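You operate a simulated robot arm through the tools that you are given. There is no shell and no other tool. Be economical: measure what you need, move in short steps, check, and stop when the job is done.

You are at the controls of a simulated robot arm. One attempt, no reset.

Task
Put things in order on the sideboard top. At the end: the pink glass stands where the yellow egg cup stood; the blue rinse aid bottle stands where the orange jar stood; the orange jar is in the black bowl; the yellow egg cup stands where the blue rinse aid bottle stood; whatever was shut is shut again. Leave all else as you found it, and nothing knocked over.

The check looks at the end state, three seconds after you hand in, the way a careful person would. Anything else that was tipped, shoved, dropped, spilled or broken makes it a failure.

Robot
A 7-joint arm with a two-finger parallel gripper, fixed in place. Base frame: the origin is at the foot of the arm, x ahead of it, y to its left, z up; the work surface is at about z = 840. Units: mm, rad, N and s.
With the tool pointing down near the work surface it reaches from about 300 to 700 mm from the base axis. Its first joint turns from -1.152 to 1.152 rad. Payload 1.57 kg.
The TCP is the grasp point between the finger pads, 30 mm short of the fingertips. In the tool frame z runs along the fingers and y along their closing line. Largest opening 110 mm; finger width 24, thickness 12; the body of the gripper, 48 by 112 mm, starts 78 mm behind the TCP.
Orientation is that of the tool frame in the base frame, as a unit quaternion [x, y, z, w]. With the fingers straight down and closing along the base's y, the tool's x points along the base's -x, its y along +y and its z along -z.

Tools
- The arm moves only by the tool servo_tool. Its arguments are lists of equal length, an entry for each row: "xyz": the shift along the tool's x, y, z in cm, a list of three; "turn": the turn, a rotation vector about the tool's x, y, z in rad, a list of three. In form: {"xyz": [[x, y, z], ...], "turn": [[rx, ry, rz], ...]}. A call has 1 to 10 rows; each row is the pose to reach, as a shift and turn from the pose commanded when the call began, along the tool's axes at that moment. "grip" is the opening, from 0 (shut) to 1 (fully open), set as the call begins (left out, the last holds). A row lasts 0.2 s, in which the tool goes at most 50 mm and 0.15 rad; a call with a longer step from one row to the next is refused whole, and so is a gripper value outside its range. A pose out of reach is approached as far as the arm can. The call stops where the force on the tool passes 40 N (or 10 N more than at its start, if that is more) or the arm is blocked; 0.2 s more then pass. The fingers move at their own pace (about 108 mm/s each) and stop on an object; they squeeze with about 32 N. The grip force told is the motor's: it shows also when the fingers shut on nothing. Time passes only in rows, and 0.2 s behind the last, so rows that repeat a pose let the fingers close. The reply holds the time, the measured pose of the TCP, the force on the tool along the base axes, the opening and the grip force, in the units named above and with some noise.
- Cameras (640 x 400 px; columns grow to the right, rows downward): "scene" is fixed at [161.6, -399, 1389.6]; the picture's right is [0.75, -0.66, 0.00], its down [-0.47, -0.53, -0.71] and it looks along [0.47, 0.53, -0.70] (base axes); focal length 336 px, centre (320, 200). "wrist" rides on the gripper at [70, 16, -141] in the tool frame; the picture's right is [-0.23, 0.97, 0.00], its down [-0.86, -0.20, -0.48] and it looks along [-0.47, -0.11, 0.88] (tool axes); focal length 222 px, centre (320, 200). There is no depth. A picture from a camera that has moved, and an enlarged one, comes with that camera's place and axes in the base frame and with its lens.
- snapshot(camera): a new picture of that camera. The clock stands still meanwhile.
- inspect(camera, box): a new picture of the part [left, top, right, bottom] of that camera's present view, enlarged. The clock stands still meanwhile.
- close_job(): hands the job in; it is judged then, once.

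Work in short steps. Places have to be worked out from the pictures, the camera data and where the tool is seen: move nearer, look again, correct. Check each grasp and each placing, and mend what went wrong. You have 120 turns and 68 pictures in all, those below and enlarged ones among them. Open the gripper and draw the arm clear of the work before you hand the job in, unless the task says otherwise; then end with one line.

The tools are called after "Call:" as a command line: name --argument value ..., lists and objects as JSON in quotes. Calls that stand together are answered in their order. servo_tool: Moves the arm, as the interface text tells. Its arguments: {"type":"object","properties":{"xyz":{"type":"array","items":{"type":"array","items":{"type":"number"}}},"turn":{"type":"array","items":{"type":"array","items":{"type":"number"}}},"grip":{"type":"number"}},"required":["xyz","turn"]} The other tools are called the same way: snapshot (camera) takes a picture; inspect (camera, box) takes an enlarged picture of a part of a camera's view; close_job () hands the job in.

At the start:

```text
clock: 0.0
tcp_pos: [338.0, -167.2, 1112.8]
tcp_rot: [0.0, 1.0, 0.001, 0.0]
ft_force: [-0.4, 0.8, 0.0]
grip_width: 110.1
grasp_force: 0.0
```

scene: 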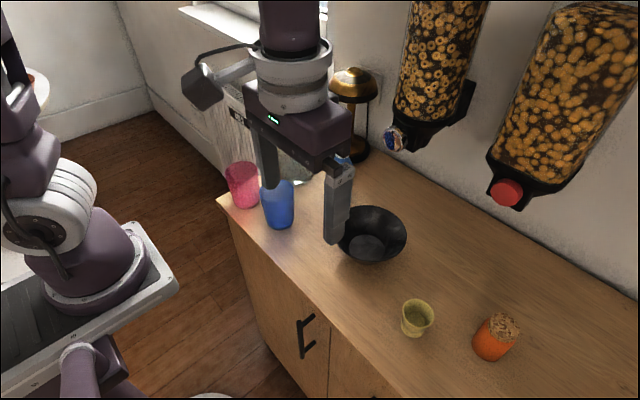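
wrist: 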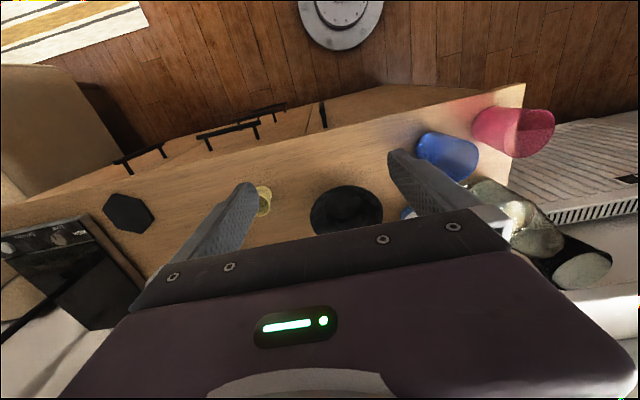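

I'll look first at the crowded part of the scene to identify the objects.

Call:
inspect --camera "scene" --box '[200, 60, 440, 280]'

Call:
inspect --camera "wrist" --box '[230, 80, 630, 300]'

```text
1.82 times, centred on (320, 170) of scene
camera zoom: at [161.6, -399.0, 1389.6], right [0.75, -0.66, 0.0], down [-0.47, -0.53, -0.71], along [0.47, 0.53, -0.7], focal length 610 px, centre (320, 254)
```

zoom: 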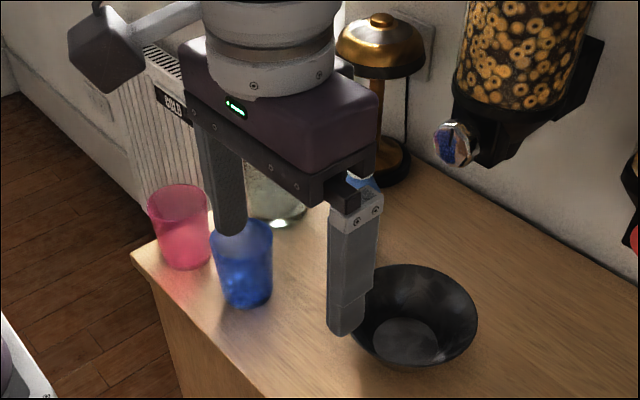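

```text
1.60 times, centred on (430, 190) of wrist
camera zoom: at [269.3, -151.9, 1253.7], right [0.23, 0.97, 0.0], down [0.86, -0.2, 0.48], along [0.47, -0.11, -0.88], focal length 355 px, centre (144, 216)
```

zoom: 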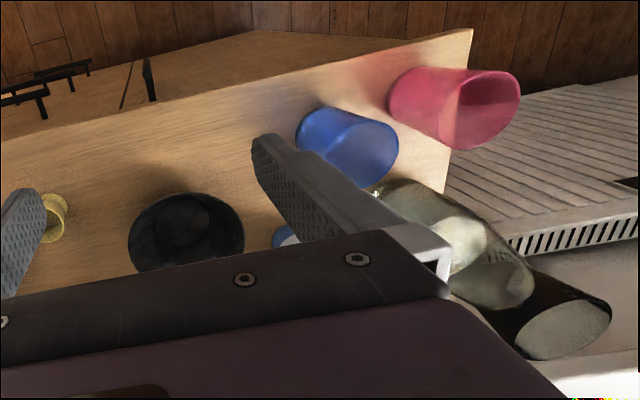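

There's a blue glass, a pink glass, a clear vessel, and a blue-white thing hidden behind the finger (probably the rinse aid). I'll shift the arm left and up to uncover it.

Call:
servo_tool --xyz '[[0, 4.5, -1], [0, 9, -2], [0, 13.5, -3], [0, 18, -4], [0, 22, -5], [0, 26, -5], [0, 26, -5]]' --turn '[[0, 0, 0], [0, 0, 0], [0, 0, 0], [0, 0, 0], [0, 0, 0], [0, 0, 0], [0, 0, 0]]'

Call:
snapshot --camera "scene"

Call:
snapshot --camera "wrist"

```text
clock: 1.6
tcp_pos: [339.2, 91.2, 1160.0]
tcp_rot: [0.0, 1.0, 0.001, 0.0]
ft_force: [-0.1, 0.0, -0.9]
grip_width: 110.1
grasp_force: 0.1
```

```text
63 pictures are left
```

scene: 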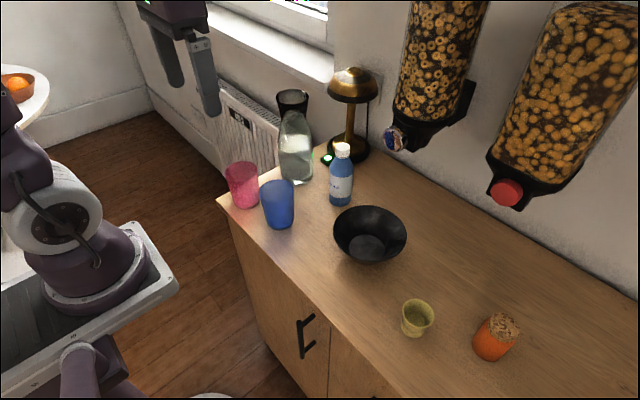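

```text
62 pictures are left
camera wrist: at [271.2, 106.7, 1301.1], right [0.23, 0.97, 0.0], down [0.86, -0.2, 0.48], along [0.47, -0.11, -0.88], focal length 222 px, centre (320, 200)
```

wrist: 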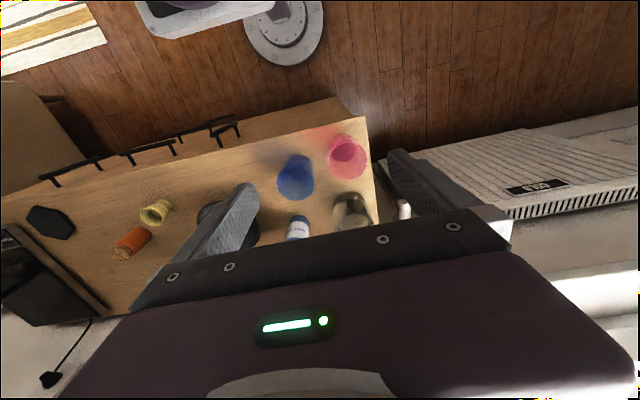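

Now everything is visible. I'll enlarge the scene for measurements.

Call:
inspect --camera "scene" --box '[210, 110, 370, 270]'

Call:
inspect --camera "scene" --box '[320, 190, 560, 390]'

```text
2.50 times, centred on (290, 190) of scene
camera zoom: at [161.6, -399.0, 1389.6], right [0.75, -0.66, 0.0], down [-0.47, -0.53, -0.71], along [0.47, 0.53, -0.7], focal length 839 px, centre (395, 225)
```

zoom: 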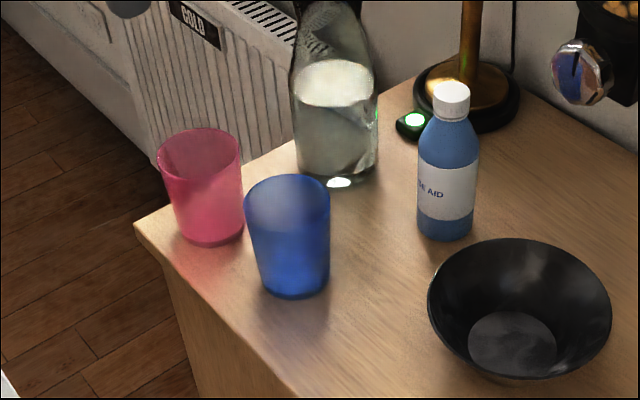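

```text
2.00 times, centred on (440, 290) of scene
camera zoom: at [161.6, -399.0, 1389.6], right [0.75, -0.66, 0.0], down [-0.47, -0.53, -0.71], along [0.47, 0.53, -0.7], focal length 671 px, centre (80, 20)
```

zoom: 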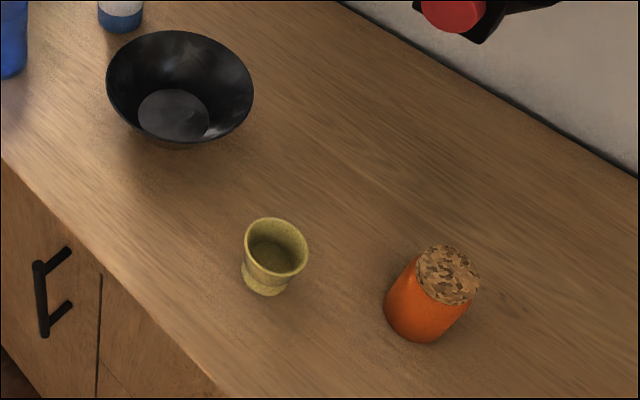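

Estimates: jar (514,-420), egg cup (438,-321), bowl (504,-155), bottle (562,-19), pink glass (394,120), blue glass (419,20), clear carafe (543,114). First the jar goes to the bowl: I move towards the jar at height.

Call:
servo_tool --xyz '[[-0.9, -4.5, 1.1], [-1.8, -9, 2.2], [-2.7, -13.5, 3.3], [-3.6, -18, 4.4], [-4.5, -22.5, 5.5], [-5.4, -27, 6.6], [-6.3, -31.5, 7.7], [-7.2, -36, 8.8], [-8.1, -40.5, 9.9], [-9, -45, 11]]' --turn '[[0, 0, 0], [0, 0, 0], [0, 0, 0], [0, 0, 0], [0, 0, 0], [0, 0, 0], [0, 0, 0], [0, 0, 0], [0, 0, 0], [0, 0, 0]]'

Call:
snapshot --camera "wrist"

```text
clock: 3.8
tcp_pos: [426.3, -360.5, 1050.6]
tcp_rot: [0.0, 1.0, 0.0, 0.0]
ft_force: [-0.4, -0.1, 0.4]
grip_width: 110.2
grasp_force: 0.1
```

```text
59 pictures are left
camera wrist: at [358.7, -345.2, 1192.0], right [0.23, 0.97, 0.0], down [0.85, -0.2, 0.48], along [0.47, -0.11, -0.88], focal length 222 px, centre (320, 200)
```

wrist: 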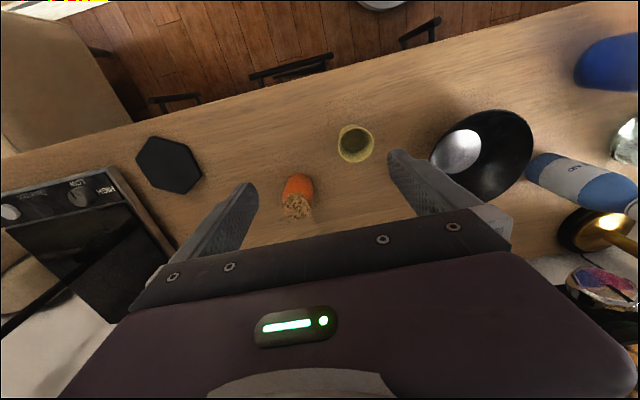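

Zooming in on jar and egg cup to triangulate heights.

Call:
inspect --camera "wrist" --box '[250, 110, 410, 230]'

Call:
inspect --camera "scene" --box '[380, 270, 540, 390]'

```text
3.33 times, centred on (330, 170) of wrist
camera zoom: at [358.7, -345.2, 1192.0], right [0.23, 0.97, 0.0], down [0.85, -0.2, 0.48], along [0.47, -0.11, -0.88], focal length 740 px, centre (287, 300)
```

zoom: 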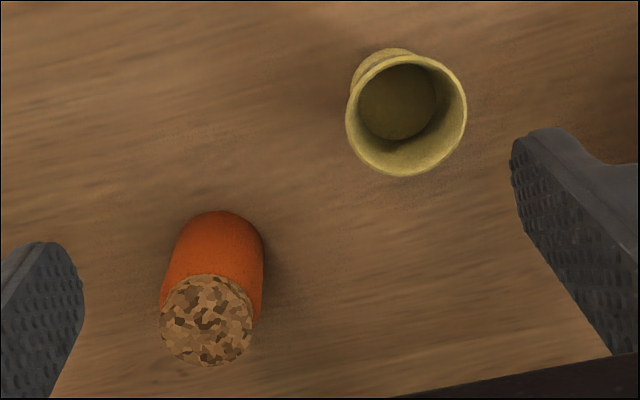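

```text
3.33 times, centred on (460, 330) of scene
camera zoom: at [161.6, -399.0, 1389.6], right [0.75, -0.66, 0.0], down [-0.47, -0.53, -0.71], along [0.47, 0.53, -0.7], focal length 1119 px, centre (-147, -233)
```

zoom: 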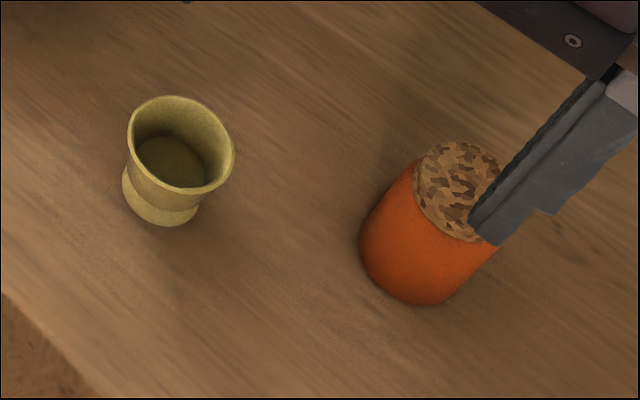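

Jar is at about (512,-418), top z≈908, ~48 mm wide. Moving above it, then descending to TCP z≈893 with open fingers.

Call:
servo_tool --xyz '[[-4.3, -2.8, 0], [-8.6, -5.75, 0], [-8.6, -5.75, 4], [-8.6, -5.75, 8], [-8.6, -5.75, 12], [-8.6, -5.75, 14], [-8.6, -5.75, 15.7], [-8.6, -5.75, 15.7]]' --turn '[[0, 0, 0], [0, 0, 0], [0, 0, 0], [0, 0, 0], [0, 0, 0], [0, 0, 0], [0, 0, 0], [0, 0, 0]]' --grip 1

Call:
snapshot --camera "wrist"

Call:
inspect --camera "scene" --box '[380, 230, 580, 390]'

```text
refused: row 1 steps farther than a row can; nothing moved
```

```text
56 pictures are left
camera wrist: at [358.7, -345.2, 1192.0], right [0.23, 0.97, 0.0], down [0.85, -0.2, 0.48], along [0.47, -0.11, -0.88], focal length 222 px, centre (320, 200)
```

wrist: 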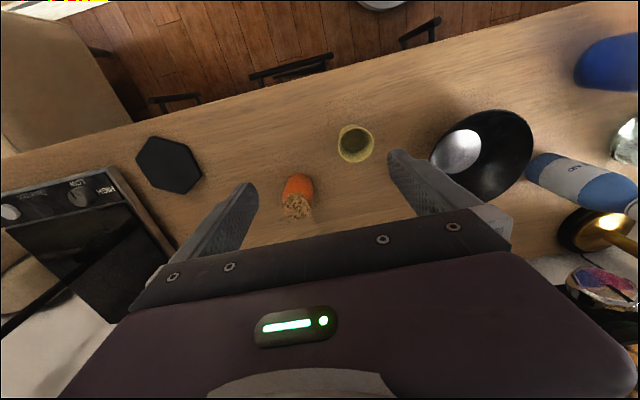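

```text
2.50 times, centred on (480, 310) of scene
camera zoom: at [161.6, -399.0, 1389.6], right [0.75, -0.66, 0.0], down [-0.47, -0.53, -0.71], along [0.47, 0.53, -0.7], focal length 839 px, centre (-80, -75)
```

zoom: 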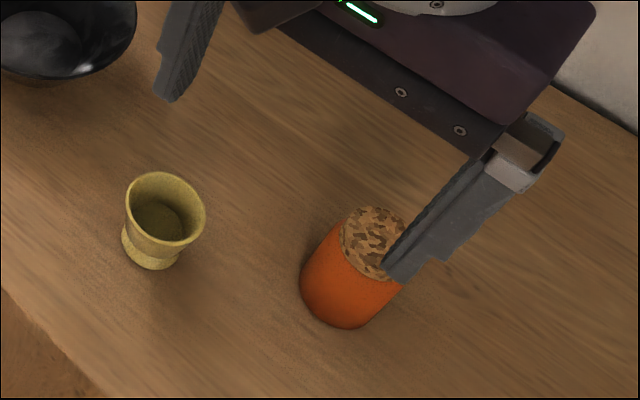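

The first step was too long (51 mm); same motion with smaller steps.

Call:
servo_tool --xyz '[[-2.9, -1.9, 0], [-5.8, -3.8, 0], [-8.6, -5.75, 0], [-8.6, -5.75, 4], [-8.6, -5.75, 8], [-8.6, -5.75, 12], [-8.6, -5.75, 14], [-8.6, -5.75, 15.7], [-8.6, -5.75, 15.7]]' --turn '[[0, 0, 0], [0, 0, 0], [0, 0, 0], [0, 0, 0], [0, 0, 0], [0, 0, 0], [0, 0, 0], [0, 0, 0], [0, 0, 0]]' --grip 1

Call:
inspect --camera "scene" --box '[380, 230, 580, 390]'

Call:
snapshot --camera "wrist"

```text
clock: 5.8
tcp_pos: [513.5, -414.3, 893.6]
tcp_rot: [0.001, 1.0, 0.0, 0.0]
ft_force: [0.0, 0.1, 0.1]
grip_width: 110.1
grasp_force: 0.0
out of reach, approached as far as the arm can: row 3, 4
```

```text
2.50 times, centred on (480, 310) of scene
camera zoom: at [161.6, -399.0, 1389.6], right [0.75, -0.66, 0.0], down [-0.47, -0.53, -0.71], along [0.47, 0.53, -0.7], focal length 839 px, centre (-80, -75)
```

zoom: 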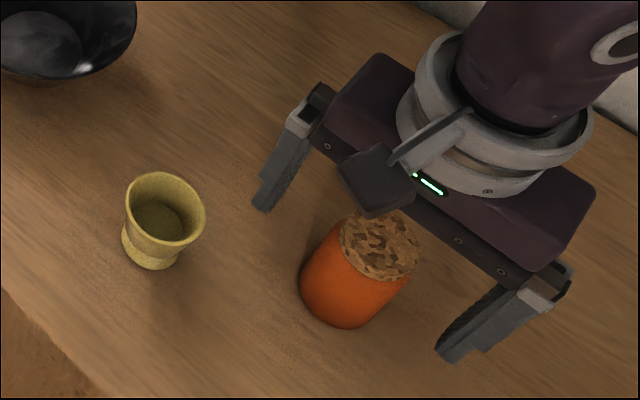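

```text
53 pictures are left
camera wrist: at [445.2, -398.1, 1034.6], right [0.23, 0.97, 0.0], down [0.86, -0.2, 0.48], along [0.47, -0.11, -0.88], focal length 222 px, centre (320, 200)
```

wrist: 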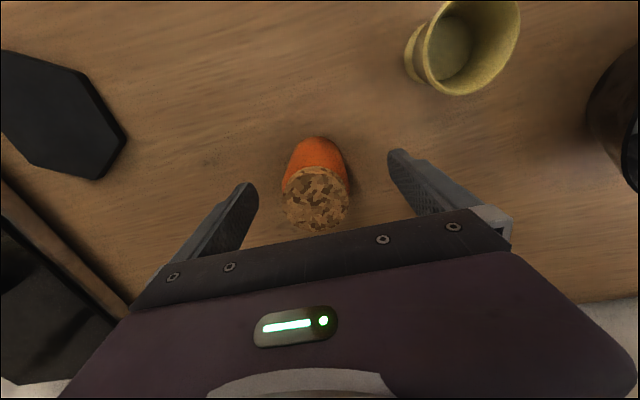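

Jar centred between fingers. Closing.

Call:
servo_tool --xyz '[[0, 0, 0], [0, 0, 0], [0, 0, 0], [0, 0, 0], [0, 0, -1.5]]' --turn '[[0, 0, 0], [0, 0, 0], [0, 0, 0], [0, 0, 0], [0, 0, 0]]' --grip 0

```text
clock: 7.0
tcp_pos: [511.7, -415.6, 910.5]
tcp_rot: [0.0, 1.0, 0.0, 0.0]
ft_force: [-0.1, 0.3, -1.2]
grip_width: 44.4
grasp_force: 32.1
```

Held (44 mm). Lift and carry to above the bowl at about (504,-155).

Call:
servo_tool --xyz '[[0, 0, -4], [0, 0, -7.5], [0, 4.5, -7.5], [0, 9, -7.5], [0.3, 13.5, -7.5], [0.5, 18, -7.5], [0.7, 22, -7.5], [0.8, 26, -7.5], [0.8, 26, -7.5]]' --turn '[[0, 0, 0], [0, 0, 0], [0, 0, 0], [0, 0, 0], [0, 0, 0], [0, 0, 0], [0, 0, 0], [0, 0, 0], [0, 0, 0]]'

Call:
snapshot --camera "wrist"

Call:
inspect --camera "scene" --box '[280, 110, 480, 290]'

```text
clock: 9.0
tcp_pos: [511.7, -413.4, 988.2]
tcp_rot: [0.001, 1.0, 0.0, 0.0]
ft_force: [0.2, 0.0, -0.6]
grip_width: 44.4
grasp_force: 31.5
out of reach, approached as far as the arm can: row 3, 4, 5, 6, 7, 8, 9
```

```text
52 pictures are left
camera wrist: at [444.6, -397.8, 1129.5], right [0.23, 0.97, 0.0], down [0.85, -0.2, 0.48], along [0.47, -0.11, -0.88], focal length 222 px, centre (320, 200)
```

wrist: 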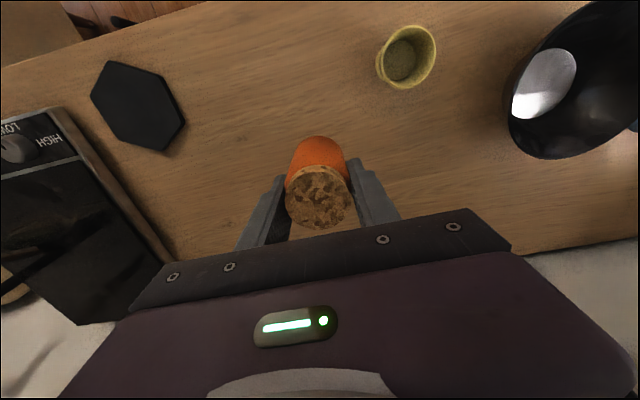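

```text
2.22 times, centred on (380, 200) of scene
camera zoom: at [161.7, -399.0, 1389.6], right [0.75, -0.66, 0.0], down [-0.47, -0.53, -0.71], along [0.47, 0.53, -0.7], focal length 746 px, centre (187, 200)
```

zoom: 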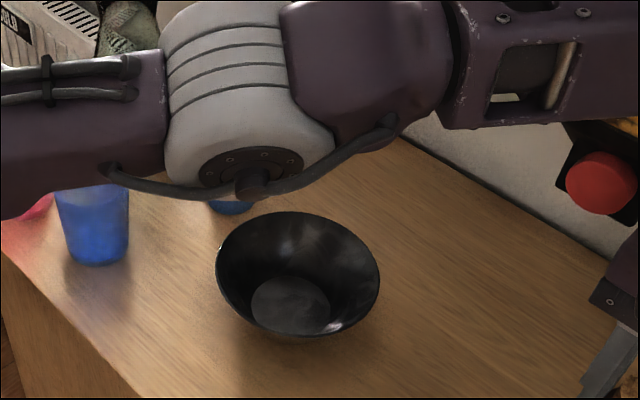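

The arm stalled at the reach limit. I'll try a small retreat towards the base to see how it responds.

Call:
servo_tool --xyz '[[1, 0, 1], [2, 0, 2]]' --turn '[[0, 0, 0], [0, 0, 0]]'

```text
clock: 9.6
tcp_pos: [495.8, -407.1, 970.8]
tcp_rot: [0.0, 1.0, 0.0, 0.0]
ft_force: [-0.1, -0.1, -0.3]
grip_width: 44.5
grasp_force: 32.1
```

It responds. Continue inward and left in small steps.

Call:
servo_tool --xyz '[[0.5, 3, 0], [1, 6, 0], [1, 10, 0], [1, 14, 0], [0.5, 18, 0], [0, 22, 0], [-0.8, 25.2, 0], [-0.8, 25.2, 0]]' --turn '[[0, 0, 0], [0, 0, 0], [0, 0, 0], [0, 0, 0], [0, 0, 0], [0, 0, 0], [0, 0, 0], [0, 0, 0]]'

Call:
snapshot --camera "wrist"

Call:
inspect --camera "scene" --box '[280, 110, 480, 290]'

```text
clock: 11.4
tcp_pos: [506.9, -153.4, 972.3]
tcp_rot: [0.0, 1.0, 0.0, 0.001]
ft_force: [-0.2, 0.0, -0.3]
grip_width: 44.4
grasp_force: 31.7
```

```text
50 pictures are left
camera wrist: at [438.9, -137.4, 1113.4], right [0.23, 0.97, 0.0], down [0.85, -0.2, 0.48], along [0.47, -0.11, -0.88], focal length 222 px, centre (320, 200)
```

wrist: 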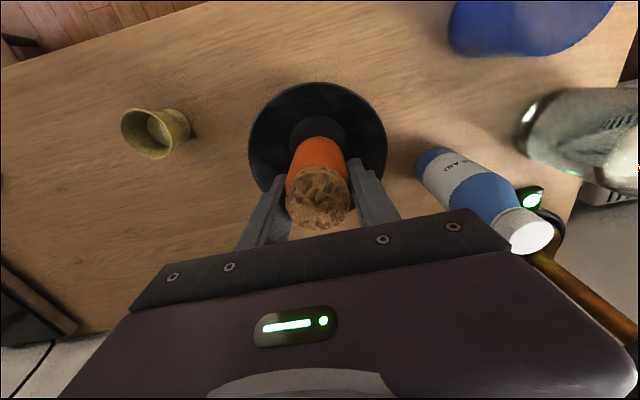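

```text
2.22 times, centred on (380, 200) of scene
camera zoom: at [161.7, -399.0, 1389.6], right [0.75, -0.66, 0.0], down [-0.47, -0.53, -0.71], along [0.47, 0.53, -0.7], focal length 746 px, centre (187, 200)
```

zoom: 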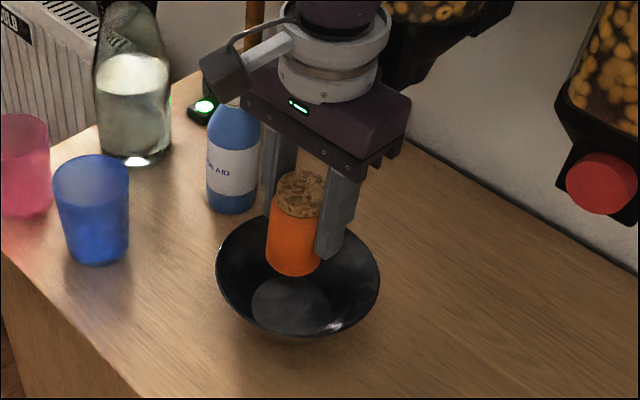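

Aligned with the bowl (centre ≈(503,-154)). Descend to just above the bowl's bottom.

Call:
servo_tool --xyz '[[0.3, 0, 3], [0.3, 0, 5.5], [0.3, 0, 6.3], [0.3, 0, 6.7], [0.3, 0, 6.7]]' --turn '[[0, 0, 0], [0, 0, 0], [0, 0, 0], [0, 0, 0], [0, 0, 0]]'

Call:
inspect --camera "scene" --box '[300, 150, 440, 280]'

```text
clock: 12.6
tcp_pos: [499.4, -152.2, 903.2]
tcp_rot: [-0.001, 1.0, 0.0, 0.001]
ft_force: [3.4, -1.1, 1.5]
grip_width: 44.5
grasp_force: 32.4
```

```text
3.08 times, centred on (370, 215) of scene
camera zoom: at [161.7, -399.0, 1389.6], right [0.75, -0.66, 0.0], down [-0.47, -0.53, -0.71], along [0.47, 0.53, -0.7], focal length 1033 px, centre (166, 154)
```

zoom: 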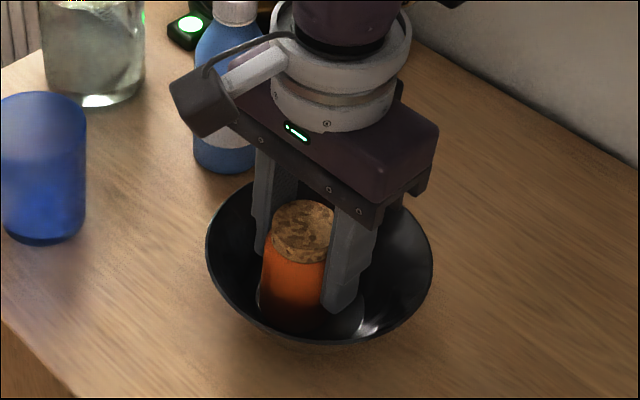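

Slight sideways contact; the jar is a bit off towards -x. Lift a little, shift +6 mm in x, −2 in y, and lower again.

Call:
servo_tool --xyz '[[0, 0, -0.8], [-0.6, -0.2, -0.8], [-0.6, -0.2, -0.4], [-0.6, -0.2, 0], [-0.6, -0.2, 0]]' --turn '[[0, 0, 0], [0, 0, 0], [0, 0, 0], [0, 0, 0], [0, 0, 0]]'

```text
clock: 13.8
tcp_pos: [506.0, -153.7, 903.1]
tcp_rot: [0.0, 1.0, 0.0, 0.001]
ft_force: [-0.7, -0.2, -0.9]
grip_width: 44.3
grasp_force: 31.7
```

No contact now. Lower in 2 mm steps until the load is carried.

Call:
servo_tool --xyz '[[0, 0, 0.2], [0, 0, 0.4], [0, 0, 0.4]]' --turn '[[0, 0, 0], [0, 0, 0], [0, 0, 0]]'

```text
clock: 14.6
tcp_pos: [507.2, -152.5, 902.3]
tcp_rot: [0.0, 1.0, 0.0, 0.002]
ft_force: [-3.2, 1.4, 16.1]
grip_width: 44.6
grasp_force: 32.3
```

Jar rests on the bowl floor. Open modestly and rise straight up.

Call:
servo_tool --xyz '[[0, 0, -0.2], [0, 0, -0.2], [0, 0, -2], [0, 0, -5], [0, 0, -9], [0, 0, -12]]' --turn '[[0, 0, 0], [0, 0, 0], [0, 0, 0], [0, 0, 0], [0, 0, 0], [0, 0, 0]]' --grip 0.58

Call:
snapshot --camera "wrist"

Call:
inspect --camera "scene" --box '[280, 110, 480, 290]'

```text
clock: 16.0
tcp_pos: [504.9, -155.2, 1021.4]
tcp_rot: [0.0, 1.0, 0.0, 0.001]
ft_force: [0.2, -0.3, 0.2]
grip_width: 64.0
grasp_force: 0.0
```

```text
47 pictures are left
camera wrist: at [437.8, -139.3, 1162.8], right [0.23, 0.97, 0.0], down [0.86, -0.2, 0.48], along [0.47, -0.11, -0.88], focal length 222 px, centre (320, 200)
```

wrist: 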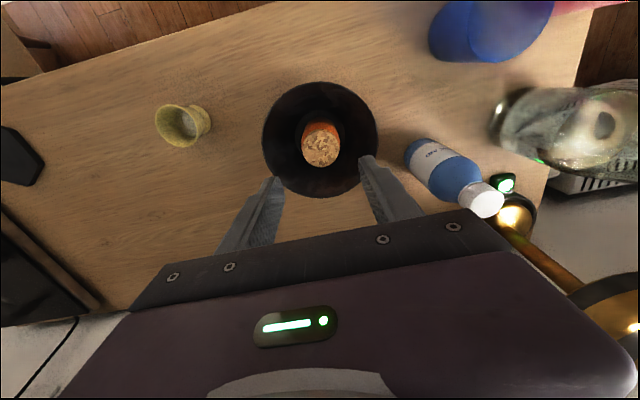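

```text
2.22 times, centred on (380, 200) of scene
camera zoom: at [161.6, -399.0, 1389.6], right [0.75, -0.66, 0.0], down [-0.47, -0.53, -0.71], along [0.47, 0.53, -0.7], focal length 746 px, centre (187, 200)
```

zoom: 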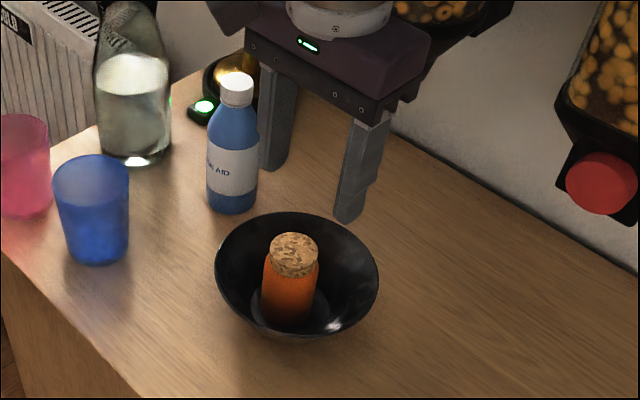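

The jar stands in the bowl and the bowl hasn't moved. Next the bottle, about (566,-18), top ≈990. I move above it with 84 mm opening and look.

Call:
servo_tool --xyz '[[0, 0, -2.5], [-1.5, 3.5, -2.5], [-3, 7, -2.5], [-4.5, 10.5, -2.5], [-6.1, 13.7, -2.5], [-6.1, 13.7, -2.5]]' --turn '[[0, 0, 0], [0, 0, 0], [0, 0, 0], [0, 0, 0], [0, 0, 0], [0, 0, 0]]' --grip 0.76

Call:
snapshot --camera "wrist"

Call:
inspect --camera "scene" --box '[250, 60, 450, 240]'

```text
clock: 17.4
tcp_pos: [567.0, -17.3, 1045.9]
tcp_rot: [0.0, 1.0, 0.0, 0.0]
ft_force: [0.3, 0.1, 0.2]
grip_width: 83.4
grasp_force: 0.0
```

```text
45 pictures are left
camera wrist: at [499.3, -2.2, 1187.8], right [0.23, 0.97, 0.0], down [0.86, -0.2, 0.48], along [0.47, -0.11, -0.88], focal length 222 px, centre (320, 200)
```

wrist: 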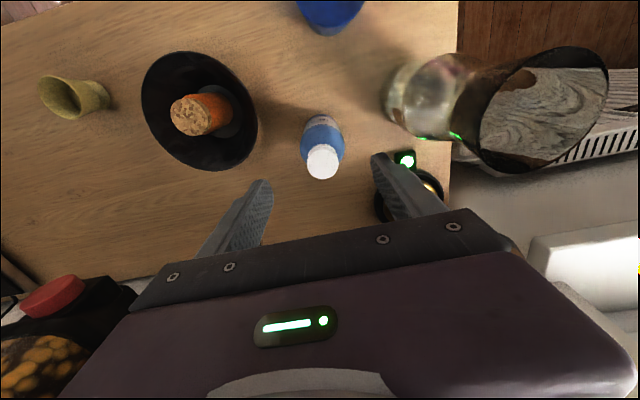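

```text
2.22 times, centred on (350, 150) of scene
camera zoom: at [161.7, -399.0, 1389.6], right [0.75, -0.66, 0.0], down [-0.47, -0.53, -0.71], along [0.47, 0.53, -0.7], focal length 746 px, centre (253, 311)
```

zoom: 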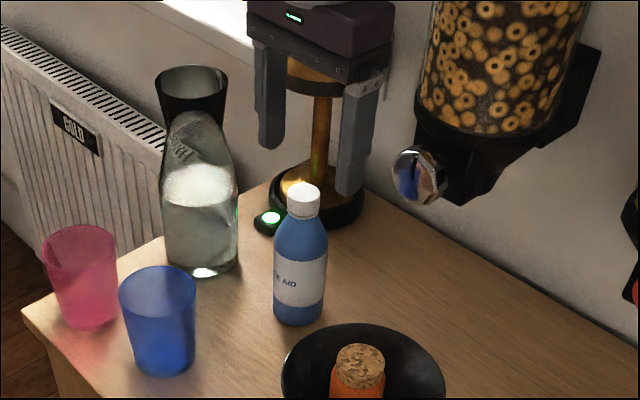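

Aligned over the cap. Descend to TCP z≈924 and close.

Call:
servo_tool --xyz '[[0, 0, 4], [0, 0, 8], [0, 0, 11], [0, 0, 12.2], [0, 0, 12.2]]' --turn '[[0, 0, 0], [0, 0, 0], [0, 0, 0], [0, 0, 0], [0, 0, 0]]'

Call:
inspect --camera "scene" --box '[250, 60, 450, 240]'

```text
clock: 18.6
tcp_pos: [567.5, -17.7, 924.0]
tcp_rot: [0.001, 1.0, 0.0, 0.0]
ft_force: [0.3, 0.6, 0.9]
grip_width: 83.6
grasp_force: 0.0
```

```text
2.22 times, centred on (350, 150) of scene
camera zoom: at [161.6, -399.0, 1389.6], right [0.75, -0.66, 0.0], down [-0.47, -0.53, -0.71], along [0.47, 0.53, -0.7], focal length 746 px, centre (253, 311)
```

zoom: 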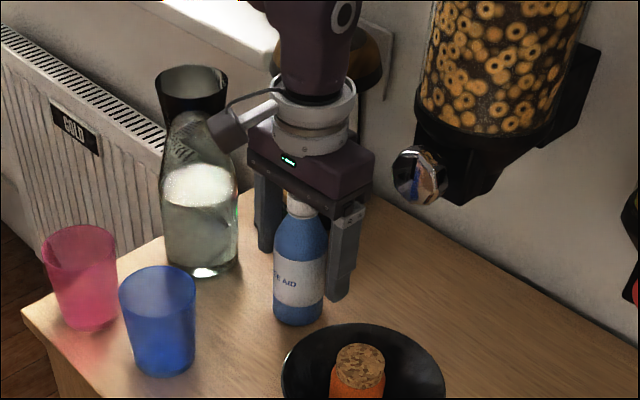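

Good placement, clear of cap and knob. Closing and lifting slightly.

Call:
servo_tool --xyz '[[0, 0, 0], [0, 0, 0], [0, 0, 0], [0, 0, -1.5], [0, 0, -1.5]]' --turn '[[0, 0, 0], [0, 0, 0], [0, 0, 0], [0, 0, 0], [0, 0, 0]]' --grip 0

```text
clock: 19.8
tcp_pos: [568.8, -18.5, 938.6]
tcp_rot: [-0.001, 1.0, 0.0, 0.0]
ft_force: [1.0, -0.8, -2.5]
grip_width: 50.7
grasp_force: 31.4
```

Bottle held. Lift, pull in towards the base, and carry right above the bowl.

Call:
servo_tool --xyz '[[0, 0, -4], [0, 0, -8], [2, 0, -11], [6, -1, -11], [6.6, -5.5, -11], [6.6, -10, -11], [6.6, -14.5, -11], [6.6, -19, -11], [6.6, -23.5, -11], [6.6, -28, -11]]' --turn '[[0, 0, 0], [0, 0, 0], [0, 0, 0], [0, 0, 0], [0, 0, 0], [0, 0, 0], [0, 0, 0], [0, 0, 0], [0, 0, 0], [0, 0, 0]]'

```text
clock: 22.0
tcp_pos: [499.6, -297.0, 1047.3]
tcp_rot: [0.0, 1.0, 0.001, 0.0]
ft_force: [-0.3, -0.2, -2.6]
grip_width: 50.6
grasp_force: 31.6
```

Now lower while shifting to x≈513, then move out to the jar's old spot at low height (within reach).

Call:
servo_tool --xyz '[[-1.3, -1, 3], [-1.5, -4, 5.5], [-1.3, -8, 7.5], [-1.3, -10, 8.7], [-1.3, -12.1, 9.5], [-1.3, -12.1, 9.5]]' --turn '[[0, 0, 0], [0, 0, 0], [0, 0, 0], [0, 0, 0], [0, 0, 0], [0, 0, 0]]'

Call:
inspect --camera "scene" --box '[370, 230, 570, 390]'

```text
clock: 23.4
tcp_pos: [514.6, -417.5, 951.8]
tcp_rot: [-0.001, 1.0, 0.0, 0.0]
ft_force: [-0.1, 0.5, -3.2]
grip_width: 50.6
grasp_force: 31.8
```

```text
2.50 times, centred on (470, 310) of scene
camera zoom: at [161.6, -399.1, 1389.6], right [0.75, -0.66, 0.0], down [-0.47, -0.53, -0.71], along [0.47, 0.53, -0.7], focal length 839 px, centre (-55, -75)
```

zoom: 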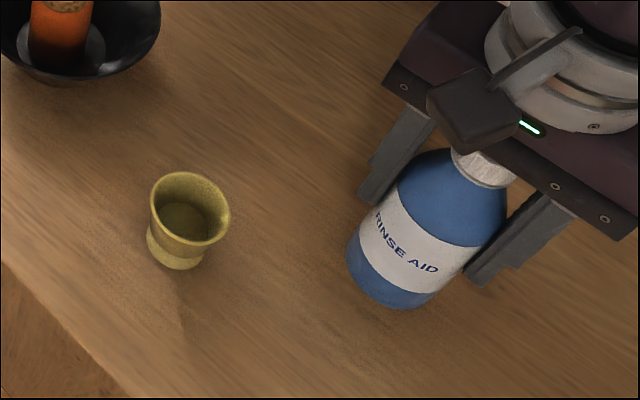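

Above the spot. Lower 26 mm, then feel for contact.

Call:
servo_tool --xyz '[[0.1, 0, 1.5], [0.15, 0, 2.4], [0.15, 0, 2.7], [0.15, 0, 2.7]]' --turn '[[0, 0, 0], [0, 0, 0], [0, 0, 0], [0, 0, 0]]'

```text
clock: 24.4
tcp_pos: [513.4, -417.1, 925.5]
tcp_rot: [0.0, 1.0, 0.0, -0.001]
ft_force: [0.7, 0.0, -3.4]
grip_width: 50.6
grasp_force: 31.0
```

Call:
servo_tool --xyz '[[0, 0, 0.15], [0, 0, 0.3], [0, 0, 0.3]]' --turn '[[0, 0, 0], [0, 0, 0], [0, 0, 0]]'

```text
clock: 25.2
tcp_pos: [513.9, -416.5, 923.0]
tcp_rot: [-0.001, 1.0, -0.001, 0.0]
ft_force: [-0.7, 2.4, 9.7]
grip_width: 50.5
grasp_force: 32.2
```

It's standing. Open, rise 25 mm, then withdraw toward −x so the bottle slides out between the fingers (height is reach-limited here).

Call:
servo_tool --xyz '[[0, 0, -0.2], [0, 0, -0.2], [0, 0, -0.2], [0, 0, -2.5], [3, 0, -2.7], [7, 0, -3], [11, 0, -3], [11, 0, -7], [11, 0, -10]]' --turn '[[0, 0, 0], [0, 0, 0], [0, 0, 0], [0, 0, 0], [0, 0, 0], [0, 0, 0], [0, 0, 0], [0, 0, 0], [0, 0, 0]]' --grip 0.78

Call:
snapshot --camera "wrist"

Call:
snapshot --camera "scene"

```text
clock: 27.2
tcp_pos: [402.8, -417.1, 1021.7]
tcp_rot: [0.0, 1.0, 0.0, 0.0]
ft_force: [-0.2, 0.2, 1.2]
grip_width: 86.1
grasp_force: 0.2
```

```text
41 pictures are left
camera wrist: at [334.3, -401.1, 1163.3], right [0.23, 0.97, 0.0], down [0.85, -0.2, 0.48], along [0.47, -0.11, -0.88], focal length 222 px, centre (320, 200)
```

wrist: 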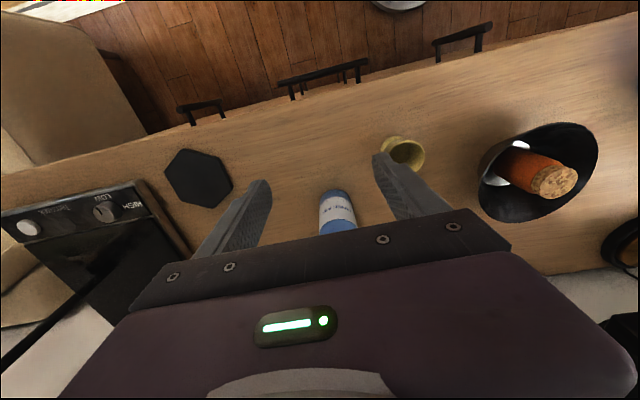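

```text
40 pictures are left
```

scene: 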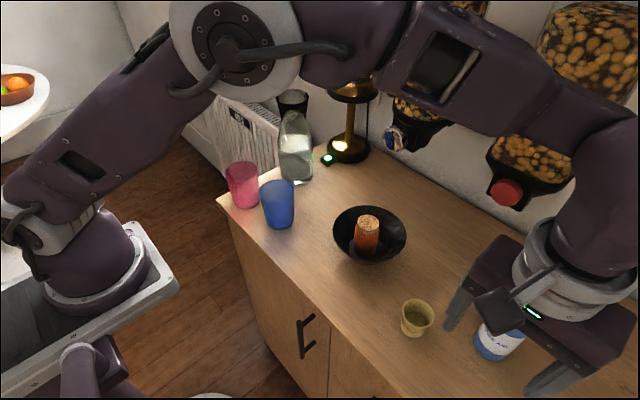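

Bottle stands well. Next the egg cup at ≈(441,-319): move above and check alignment.

Call:
servo_tool --xyz '[[-1.3, 3.3, 0], [-2.6, 6.6, 1], [-3.8, 9.8, 3], [-3.8, 9.8, 6], [-3.8, 9.8, 6]]' --turn '[[0, 0, 0], [0, 0, 0], [0, 0, 0], [0, 0, 0], [0, 0, 0]]'

Call:
inspect --camera "wrist" --box '[200, 60, 440, 260]'

Call:
inspect --camera "scene" --box '[340, 230, 540, 390]'

```text
clock: 28.4
tcp_pos: [441.6, -319.8, 963.8]
tcp_rot: [0.0, 1.0, 0.001, -0.001]
ft_force: [-0.1, 0.1, 0.1]
grip_width: 85.8
grasp_force: 0.1
```

```text
2.00 times, centred on (320, 160) of wrist
camera zoom: at [373.7, -304.3, 1105.4], right [0.23, 0.97, 0.0], down [0.86, -0.2, 0.48], along [0.47, -0.11, -0.88], focal length 444 px, centre (320, 280)
```

zoom: 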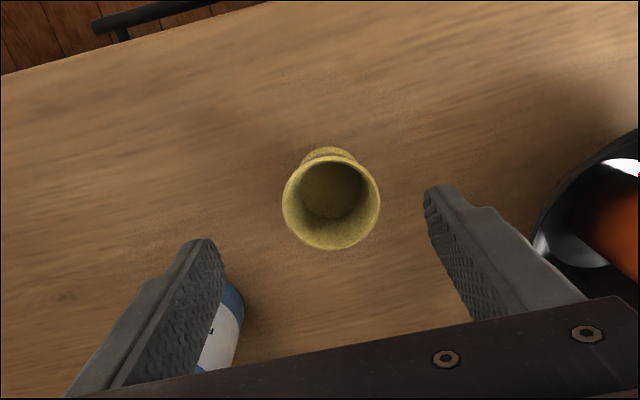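

```text
2.50 times, centred on (440, 310) of scene
camera zoom: at [161.6, -399.0, 1389.6], right [0.75, -0.66, 0.0], down [-0.47, -0.53, -0.71], along [0.47, 0.53, -0.7], focal length 839 px, centre (20, -75)
```

zoom: 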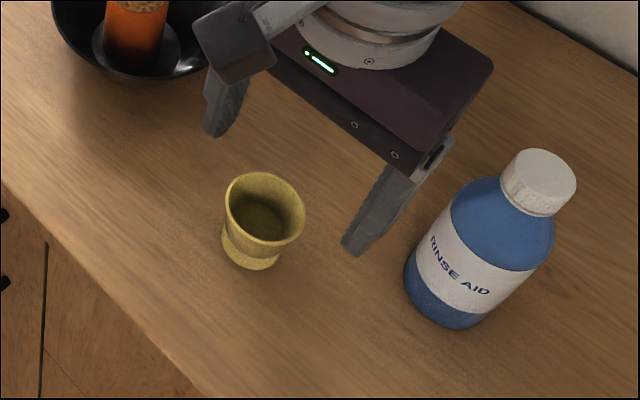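

Cup at ≈(443,-316). Correct by +2/+4 mm and descend to z≈884.

Call:
servo_tool --xyz '[[-0.2, 0.4, 3], [-0.2, 0.4, 6], [-0.2, 0.4, 8], [-0.2, 0.4, 8]]' --turn '[[0, 0, 0], [0, 0, 0], [0, 0, 0], [0, 0, 0]]'

Call:
snapshot --camera "wrist"

```text
clock: 29.4
tcp_pos: [444.9, -317.1, 883.4]
tcp_rot: [-0.001, 1.0, -0.001, 0.0]
ft_force: [-0.4, -0.1, 0.1]
grip_width: 86.1
grasp_force: 0.1
```

```text
37 pictures are left
camera wrist: at [377.0, -301.2, 1025.2], right [0.23, 0.97, 0.0], down [0.85, -0.2, 0.48], along [0.47, -0.11, -0.88], focal length 222 px, centre (320, 200)
```

wrist: 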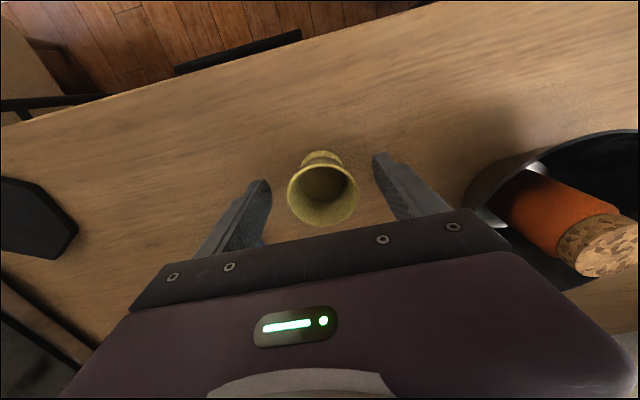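

Well centred. Close and lift a little.

Call:
servo_tool --xyz '[[0, 0, 0], [0, 0, 0], [0, 0, 0], [0, 0, -2], [0, 0, -2]]' --turn '[[0, 0, 0], [0, 0, 0], [0, 0, 0], [0, 0, 0], [0, 0, 0]]' --grip 0

Call:
inspect --camera "scene" --box '[340, 230, 540, 390]'

```text
clock: 30.6
tcp_pos: [445.5, -316.4, 904.4]
tcp_rot: [0.0, 1.0, 0.0, 0.001]
ft_force: [0.4, -0.1, -1.0]
grip_width: 48.1
grasp_force: 31.9
```

```text
2.50 times, centred on (440, 310) of scene
camera zoom: at [161.6, -399.0, 1389.6], right [0.75, -0.66, 0.0], down [-0.47, -0.53, -0.71], along [0.47, 0.53, -0.7], focal length 839 px, centre (20, -75)
```

zoom: 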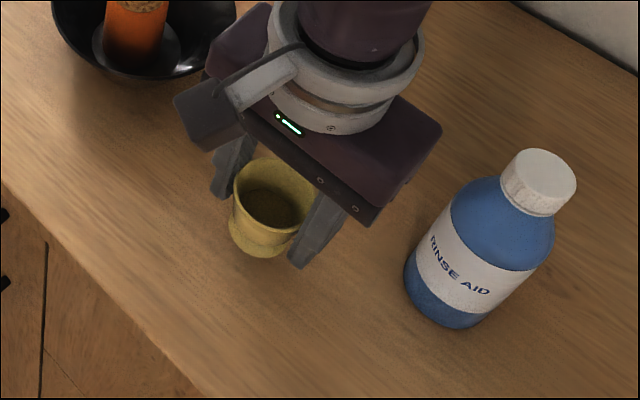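

Egg cup held upright. Raise and carry to the bottle's old spot (567,-18).

Call:
servo_tool --xyz '[[0, 0, -4], [0, 0, -8], [-1.5, 4.2, -9.5], [-3, 8.4, -9.5], [-4.5, 12.6, -9.5], [-6.2, 16.8, -9.5], [-8, 21, -9.5], [-10.2, 25.2, -9.5], [-12.2, 29.6, -9.5], [-12.2, 29.6, -9.5]]' --turn '[[0, 0, 0], [0, 0, 0], [0, 0, 0], [0, 0, 0], [0, 0, 0], [0, 0, 0], [0, 0, 0], [0, 0, 0], [0, 0, 0], [0, 0, 0]]'

```text
clock: 32.8
tcp_pos: [567.1, -17.3, 996.1]
tcp_rot: [0.0, 1.0, 0.0, 0.0]
ft_force: [0.2, -0.4, -0.5]
grip_width: 48.0
grasp_force: 31.3
```

Lower to just above the table.

Call:
servo_tool --xyz '[[0, 0, 4], [0, 0, 8], [0, 0, 10], [0, 0, 10.8], [0, 0, 10.8]]' --turn '[[0, 0, 0], [0, 0, 0], [0, 0, 0], [0, 0, 0], [0, 0, 0]]'

Call:
inspect --camera "scene" --box '[250, 100, 450, 260]'

```text
clock: 34.0
tcp_pos: [564.4, -18.0, 889.2]
tcp_rot: [0.0, 1.0, -0.001, 0.001]
ft_force: [-0.1, -1.2, -0.1]
grip_width: 47.9
grasp_force: 32.1
```

```text
2.50 times, centred on (350, 180) of scene
camera zoom: at [161.7, -399.0, 1389.6], right [0.75, -0.66, 0.0], down [-0.47, -0.53, -0.71], along [0.47, 0.53, -0.7], focal length 839 px, centre (245, 250)
```

zoom: 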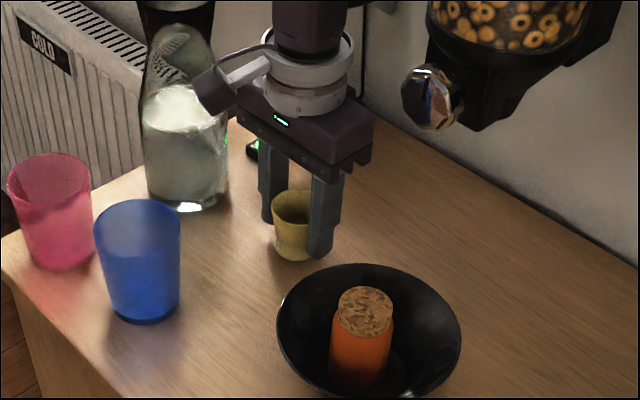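

Matches the bottle's old base position. Lower the last few mm.

Call:
servo_tool --xyz '[[0, 0, 0.2], [0, 0, 0.4], [0, 0, 0.55], [0, 0, 0.55]]' --turn '[[0, 0, 0], [0, 0, 0], [0, 0, 0], [0, 0, 0]]'

```text
clock: 35.0
tcp_pos: [565.7, -18.3, 883.9]
tcp_rot: [0.001, 1.0, 0.0, 0.0]
ft_force: [-1.5, 1.4, 7.3]
grip_width: 48.0
grasp_force: 31.4
```

Contact felt. Open, pause, rise.

Call:
servo_tool --xyz '[[0, 0, -0.1], [0, 0, -0.1], [0, 0, -0.1], [0, 0, -2], [0, 0, -6], [0, 0, -10], [0, 0, -14], [3, 0, -16]]' --turn '[[0, 0, 0], [0, 0, 0], [0, 0, 0], [0, 0, 0], [0, 0, 0], [0, 0, 0], [0, 0, 0], [0, 0, 0]]' --grip 0.72

Call:
snapshot --camera "wrist"

Call:
inspect --camera "scene" --box '[200, 100, 400, 260]'

```text
clock: 36.8
tcp_pos: [536.4, -18.9, 1046.1]
tcp_rot: [0.0, 1.0, 0.0, -0.001]
ft_force: [0.3, 1.1, -0.4]
grip_width: 79.1
grasp_force: 0.1
```

```text
34 pictures are left
camera wrist: at [468.9, -3.4, 1187.5], right [0.23, 0.97, 0.0], down [0.86, -0.2, 0.48], along [0.47, -0.11, -0.88], focal length 222 px, centre (320, 200)
```

wrist: 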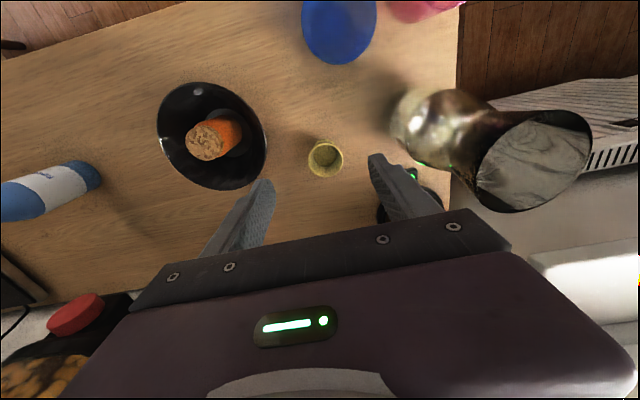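

```text
2.50 times, centred on (300, 180) of scene
camera zoom: at [161.6, -399.0, 1389.6], right [0.75, -0.66, 0.0], down [-0.47, -0.53, -0.71], along [0.47, 0.53, -0.7], focal length 839 px, centre (370, 250)
```

zoom: 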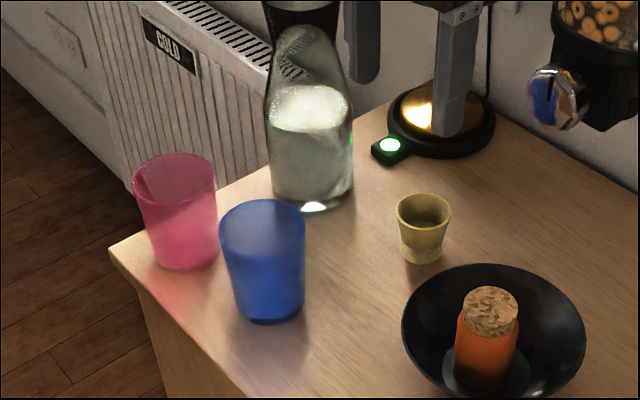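

Egg cup placed; all upright. Next the pink glass near (394,120): move above it while turning the gripper 90° so it closes along x (clear of the blue glass).

Call:
servo_tool --xyz '[[2.8, 2.8, -0.4], [5.6, 5.6, -0.8], [8.4, 8.4, -1], [11.2, 11.2, -1.4], [14.2, 13.9, -1.4], [14.2, 13.9, -1.4], [14.2, 13.9, -1.4], [14.2, 13.9, -1.4], [14.2, 13.9, -1.4], [14.2, 13.9, -1.4]]' --turn '[[0, 0, 0.14], [0, 0, 0.28], [0, 0, 0.42], [0, 0, 0.56], [0, 0, 0.7], [0, 0, 0.84], [0, 0, 0.98], [0, 0, 1.12], [0, 0, 1.26], [0, 0, 1.4]]' --grip 1

```text
clock: 39.0
tcp_pos: [393.7, 120.0, 1058.0]
tcp_rot: [0.645, 0.764, 0.0, -0.001]
ft_force: [-0.3, -1.1, -0.1]
grip_width: 110.0
grasp_force: 0.0
```

The turn worked; at 80° the closing line is perpendicular to the pink–blue line, ideal. Look.

Call:
snapshot --camera "wrist"

Call:
inspect --camera "scene" --box '[180, 80, 380, 240]'

```text
32 pictures are left
camera wrist: at [400.2, 189.7, 1199.7], right [1.0, -0.06, 0.0], down [-0.05, -0.88, 0.48], along [-0.03, -0.48, -0.88], focal length 222 px, centre (320, 200)
```

wrist: 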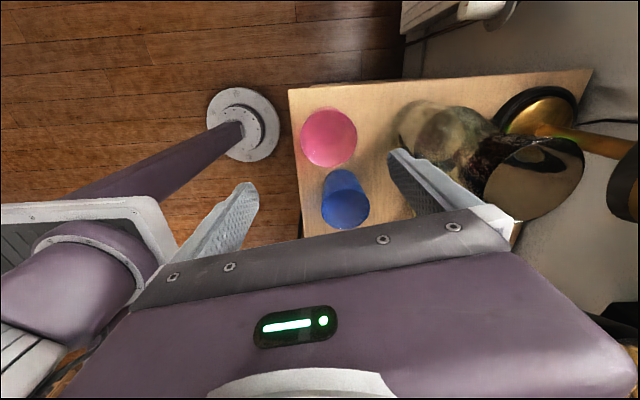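

```text
2.50 times, centred on (280, 160) of scene
camera zoom: at [161.6, -399.0, 1389.6], right [0.75, -0.66, 0.0], down [-0.47, -0.53, -0.71], along [0.47, 0.53, -0.7], focal length 839 px, centre (420, 300)
```

zoom: 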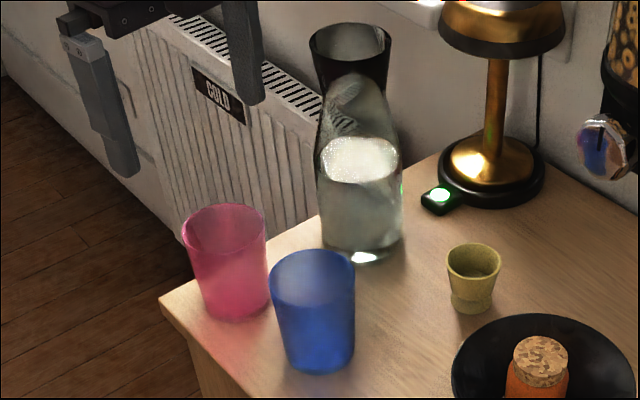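

Pink refined to ≈(402,129) with the ellipse centre corrected. Shift there and lower to z≈990 for another look.

Call:
servo_tool --xyz '[[0.75, 0.94, 3.5], [0.75, 0.94, 6.8], [0.75, 0.94, 6.8]]' --turn '[[0, 0, 0], [0, 0, 0], [0, 0, 0]]'

Call:
snapshot --camera "wrist"

Call:
inspect --camera "scene" --box '[180, 80, 340, 240]'

```text
clock: 39.8
tcp_pos: [400.9, 126.3, 991.5]
tcp_rot: [0.644, 0.765, 0.0, 0.0]
ft_force: [-0.1, 0.1, 0.1]
grip_width: 109.9
grasp_force: 0.1
```

```text
30 pictures are left
camera wrist: at [407.4, 197.1, 1132.5], right [1.0, -0.06, 0.0], down [-0.05, -0.88, 0.48], along [-0.03, -0.48, -0.88], focal length 222 px, centre (320, 200)
```

wrist: 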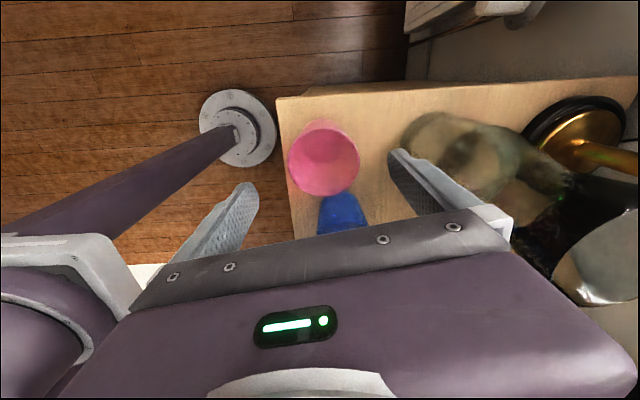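

```text
2.50 times, centred on (260, 160) of scene
camera zoom: at [161.6, -399.0, 1389.6], right [0.75, -0.66, 0.0], down [-0.47, -0.53, -0.71], along [0.47, 0.53, -0.7], focal length 839 px, centre (470, 300)
```

zoom: 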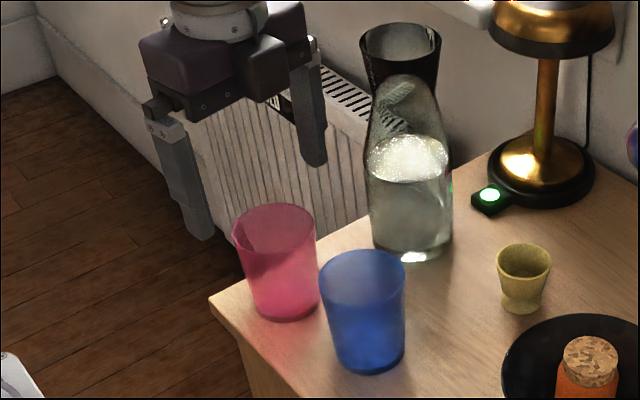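

Pink rim centre ≈(406,131). Small correction and descend to z≈905 with 95 mm opening.

Call:
servo_tool --xyz '[[0.32, 0.46, 0], [0.32, 0.46, 3], [0.32, 0.46, 6], [0.32, 0.46, 8.6], [0.32, 0.46, 8.6]]' --turn '[[0, 0, 0], [0, 0, 0], [0, 0, 0], [0, 0, 0], [0, 0, 0]]' --grip 0.87

Call:
snapshot --camera "wrist"

Call:
inspect --camera "scene" --box '[180, 80, 340, 240]'

```text
clock: 41.0
tcp_pos: [405.7, 135.3, 905.5]
tcp_rot: [0.644, 0.765, 0.0, 0.0]
ft_force: [-0.7, 0.1, -0.2]
grip_width: 95.5
grasp_force: 0.0
```

```text
28 pictures are left
camera wrist: at [411.7, 205.1, 1048.1], right [1.0, -0.06, 0.0], down [-0.05, -0.88, 0.48], along [-0.03, -0.48, -0.88], focal length 222 px, centre (320, 200)
```

wrist: 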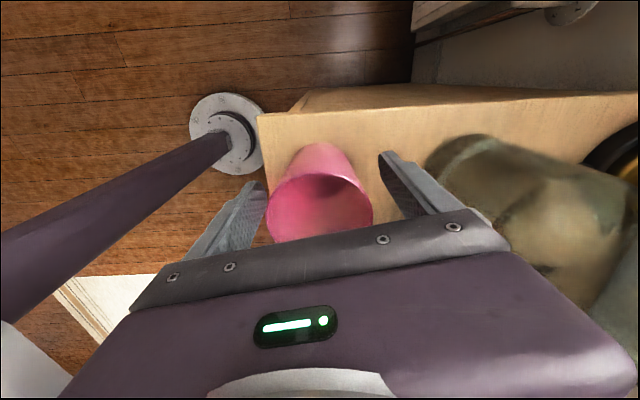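

```text
2.50 times, centred on (260, 160) of scene
camera zoom: at [161.6, -399.0, 1389.6], right [0.75, -0.66, 0.0], down [-0.47, -0.53, -0.71], along [0.47, 0.53, -0.7], focal length 839 px, centre (470, 300)
```

zoom: 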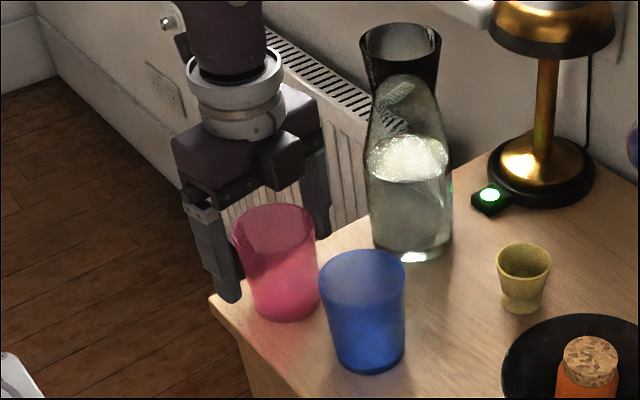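

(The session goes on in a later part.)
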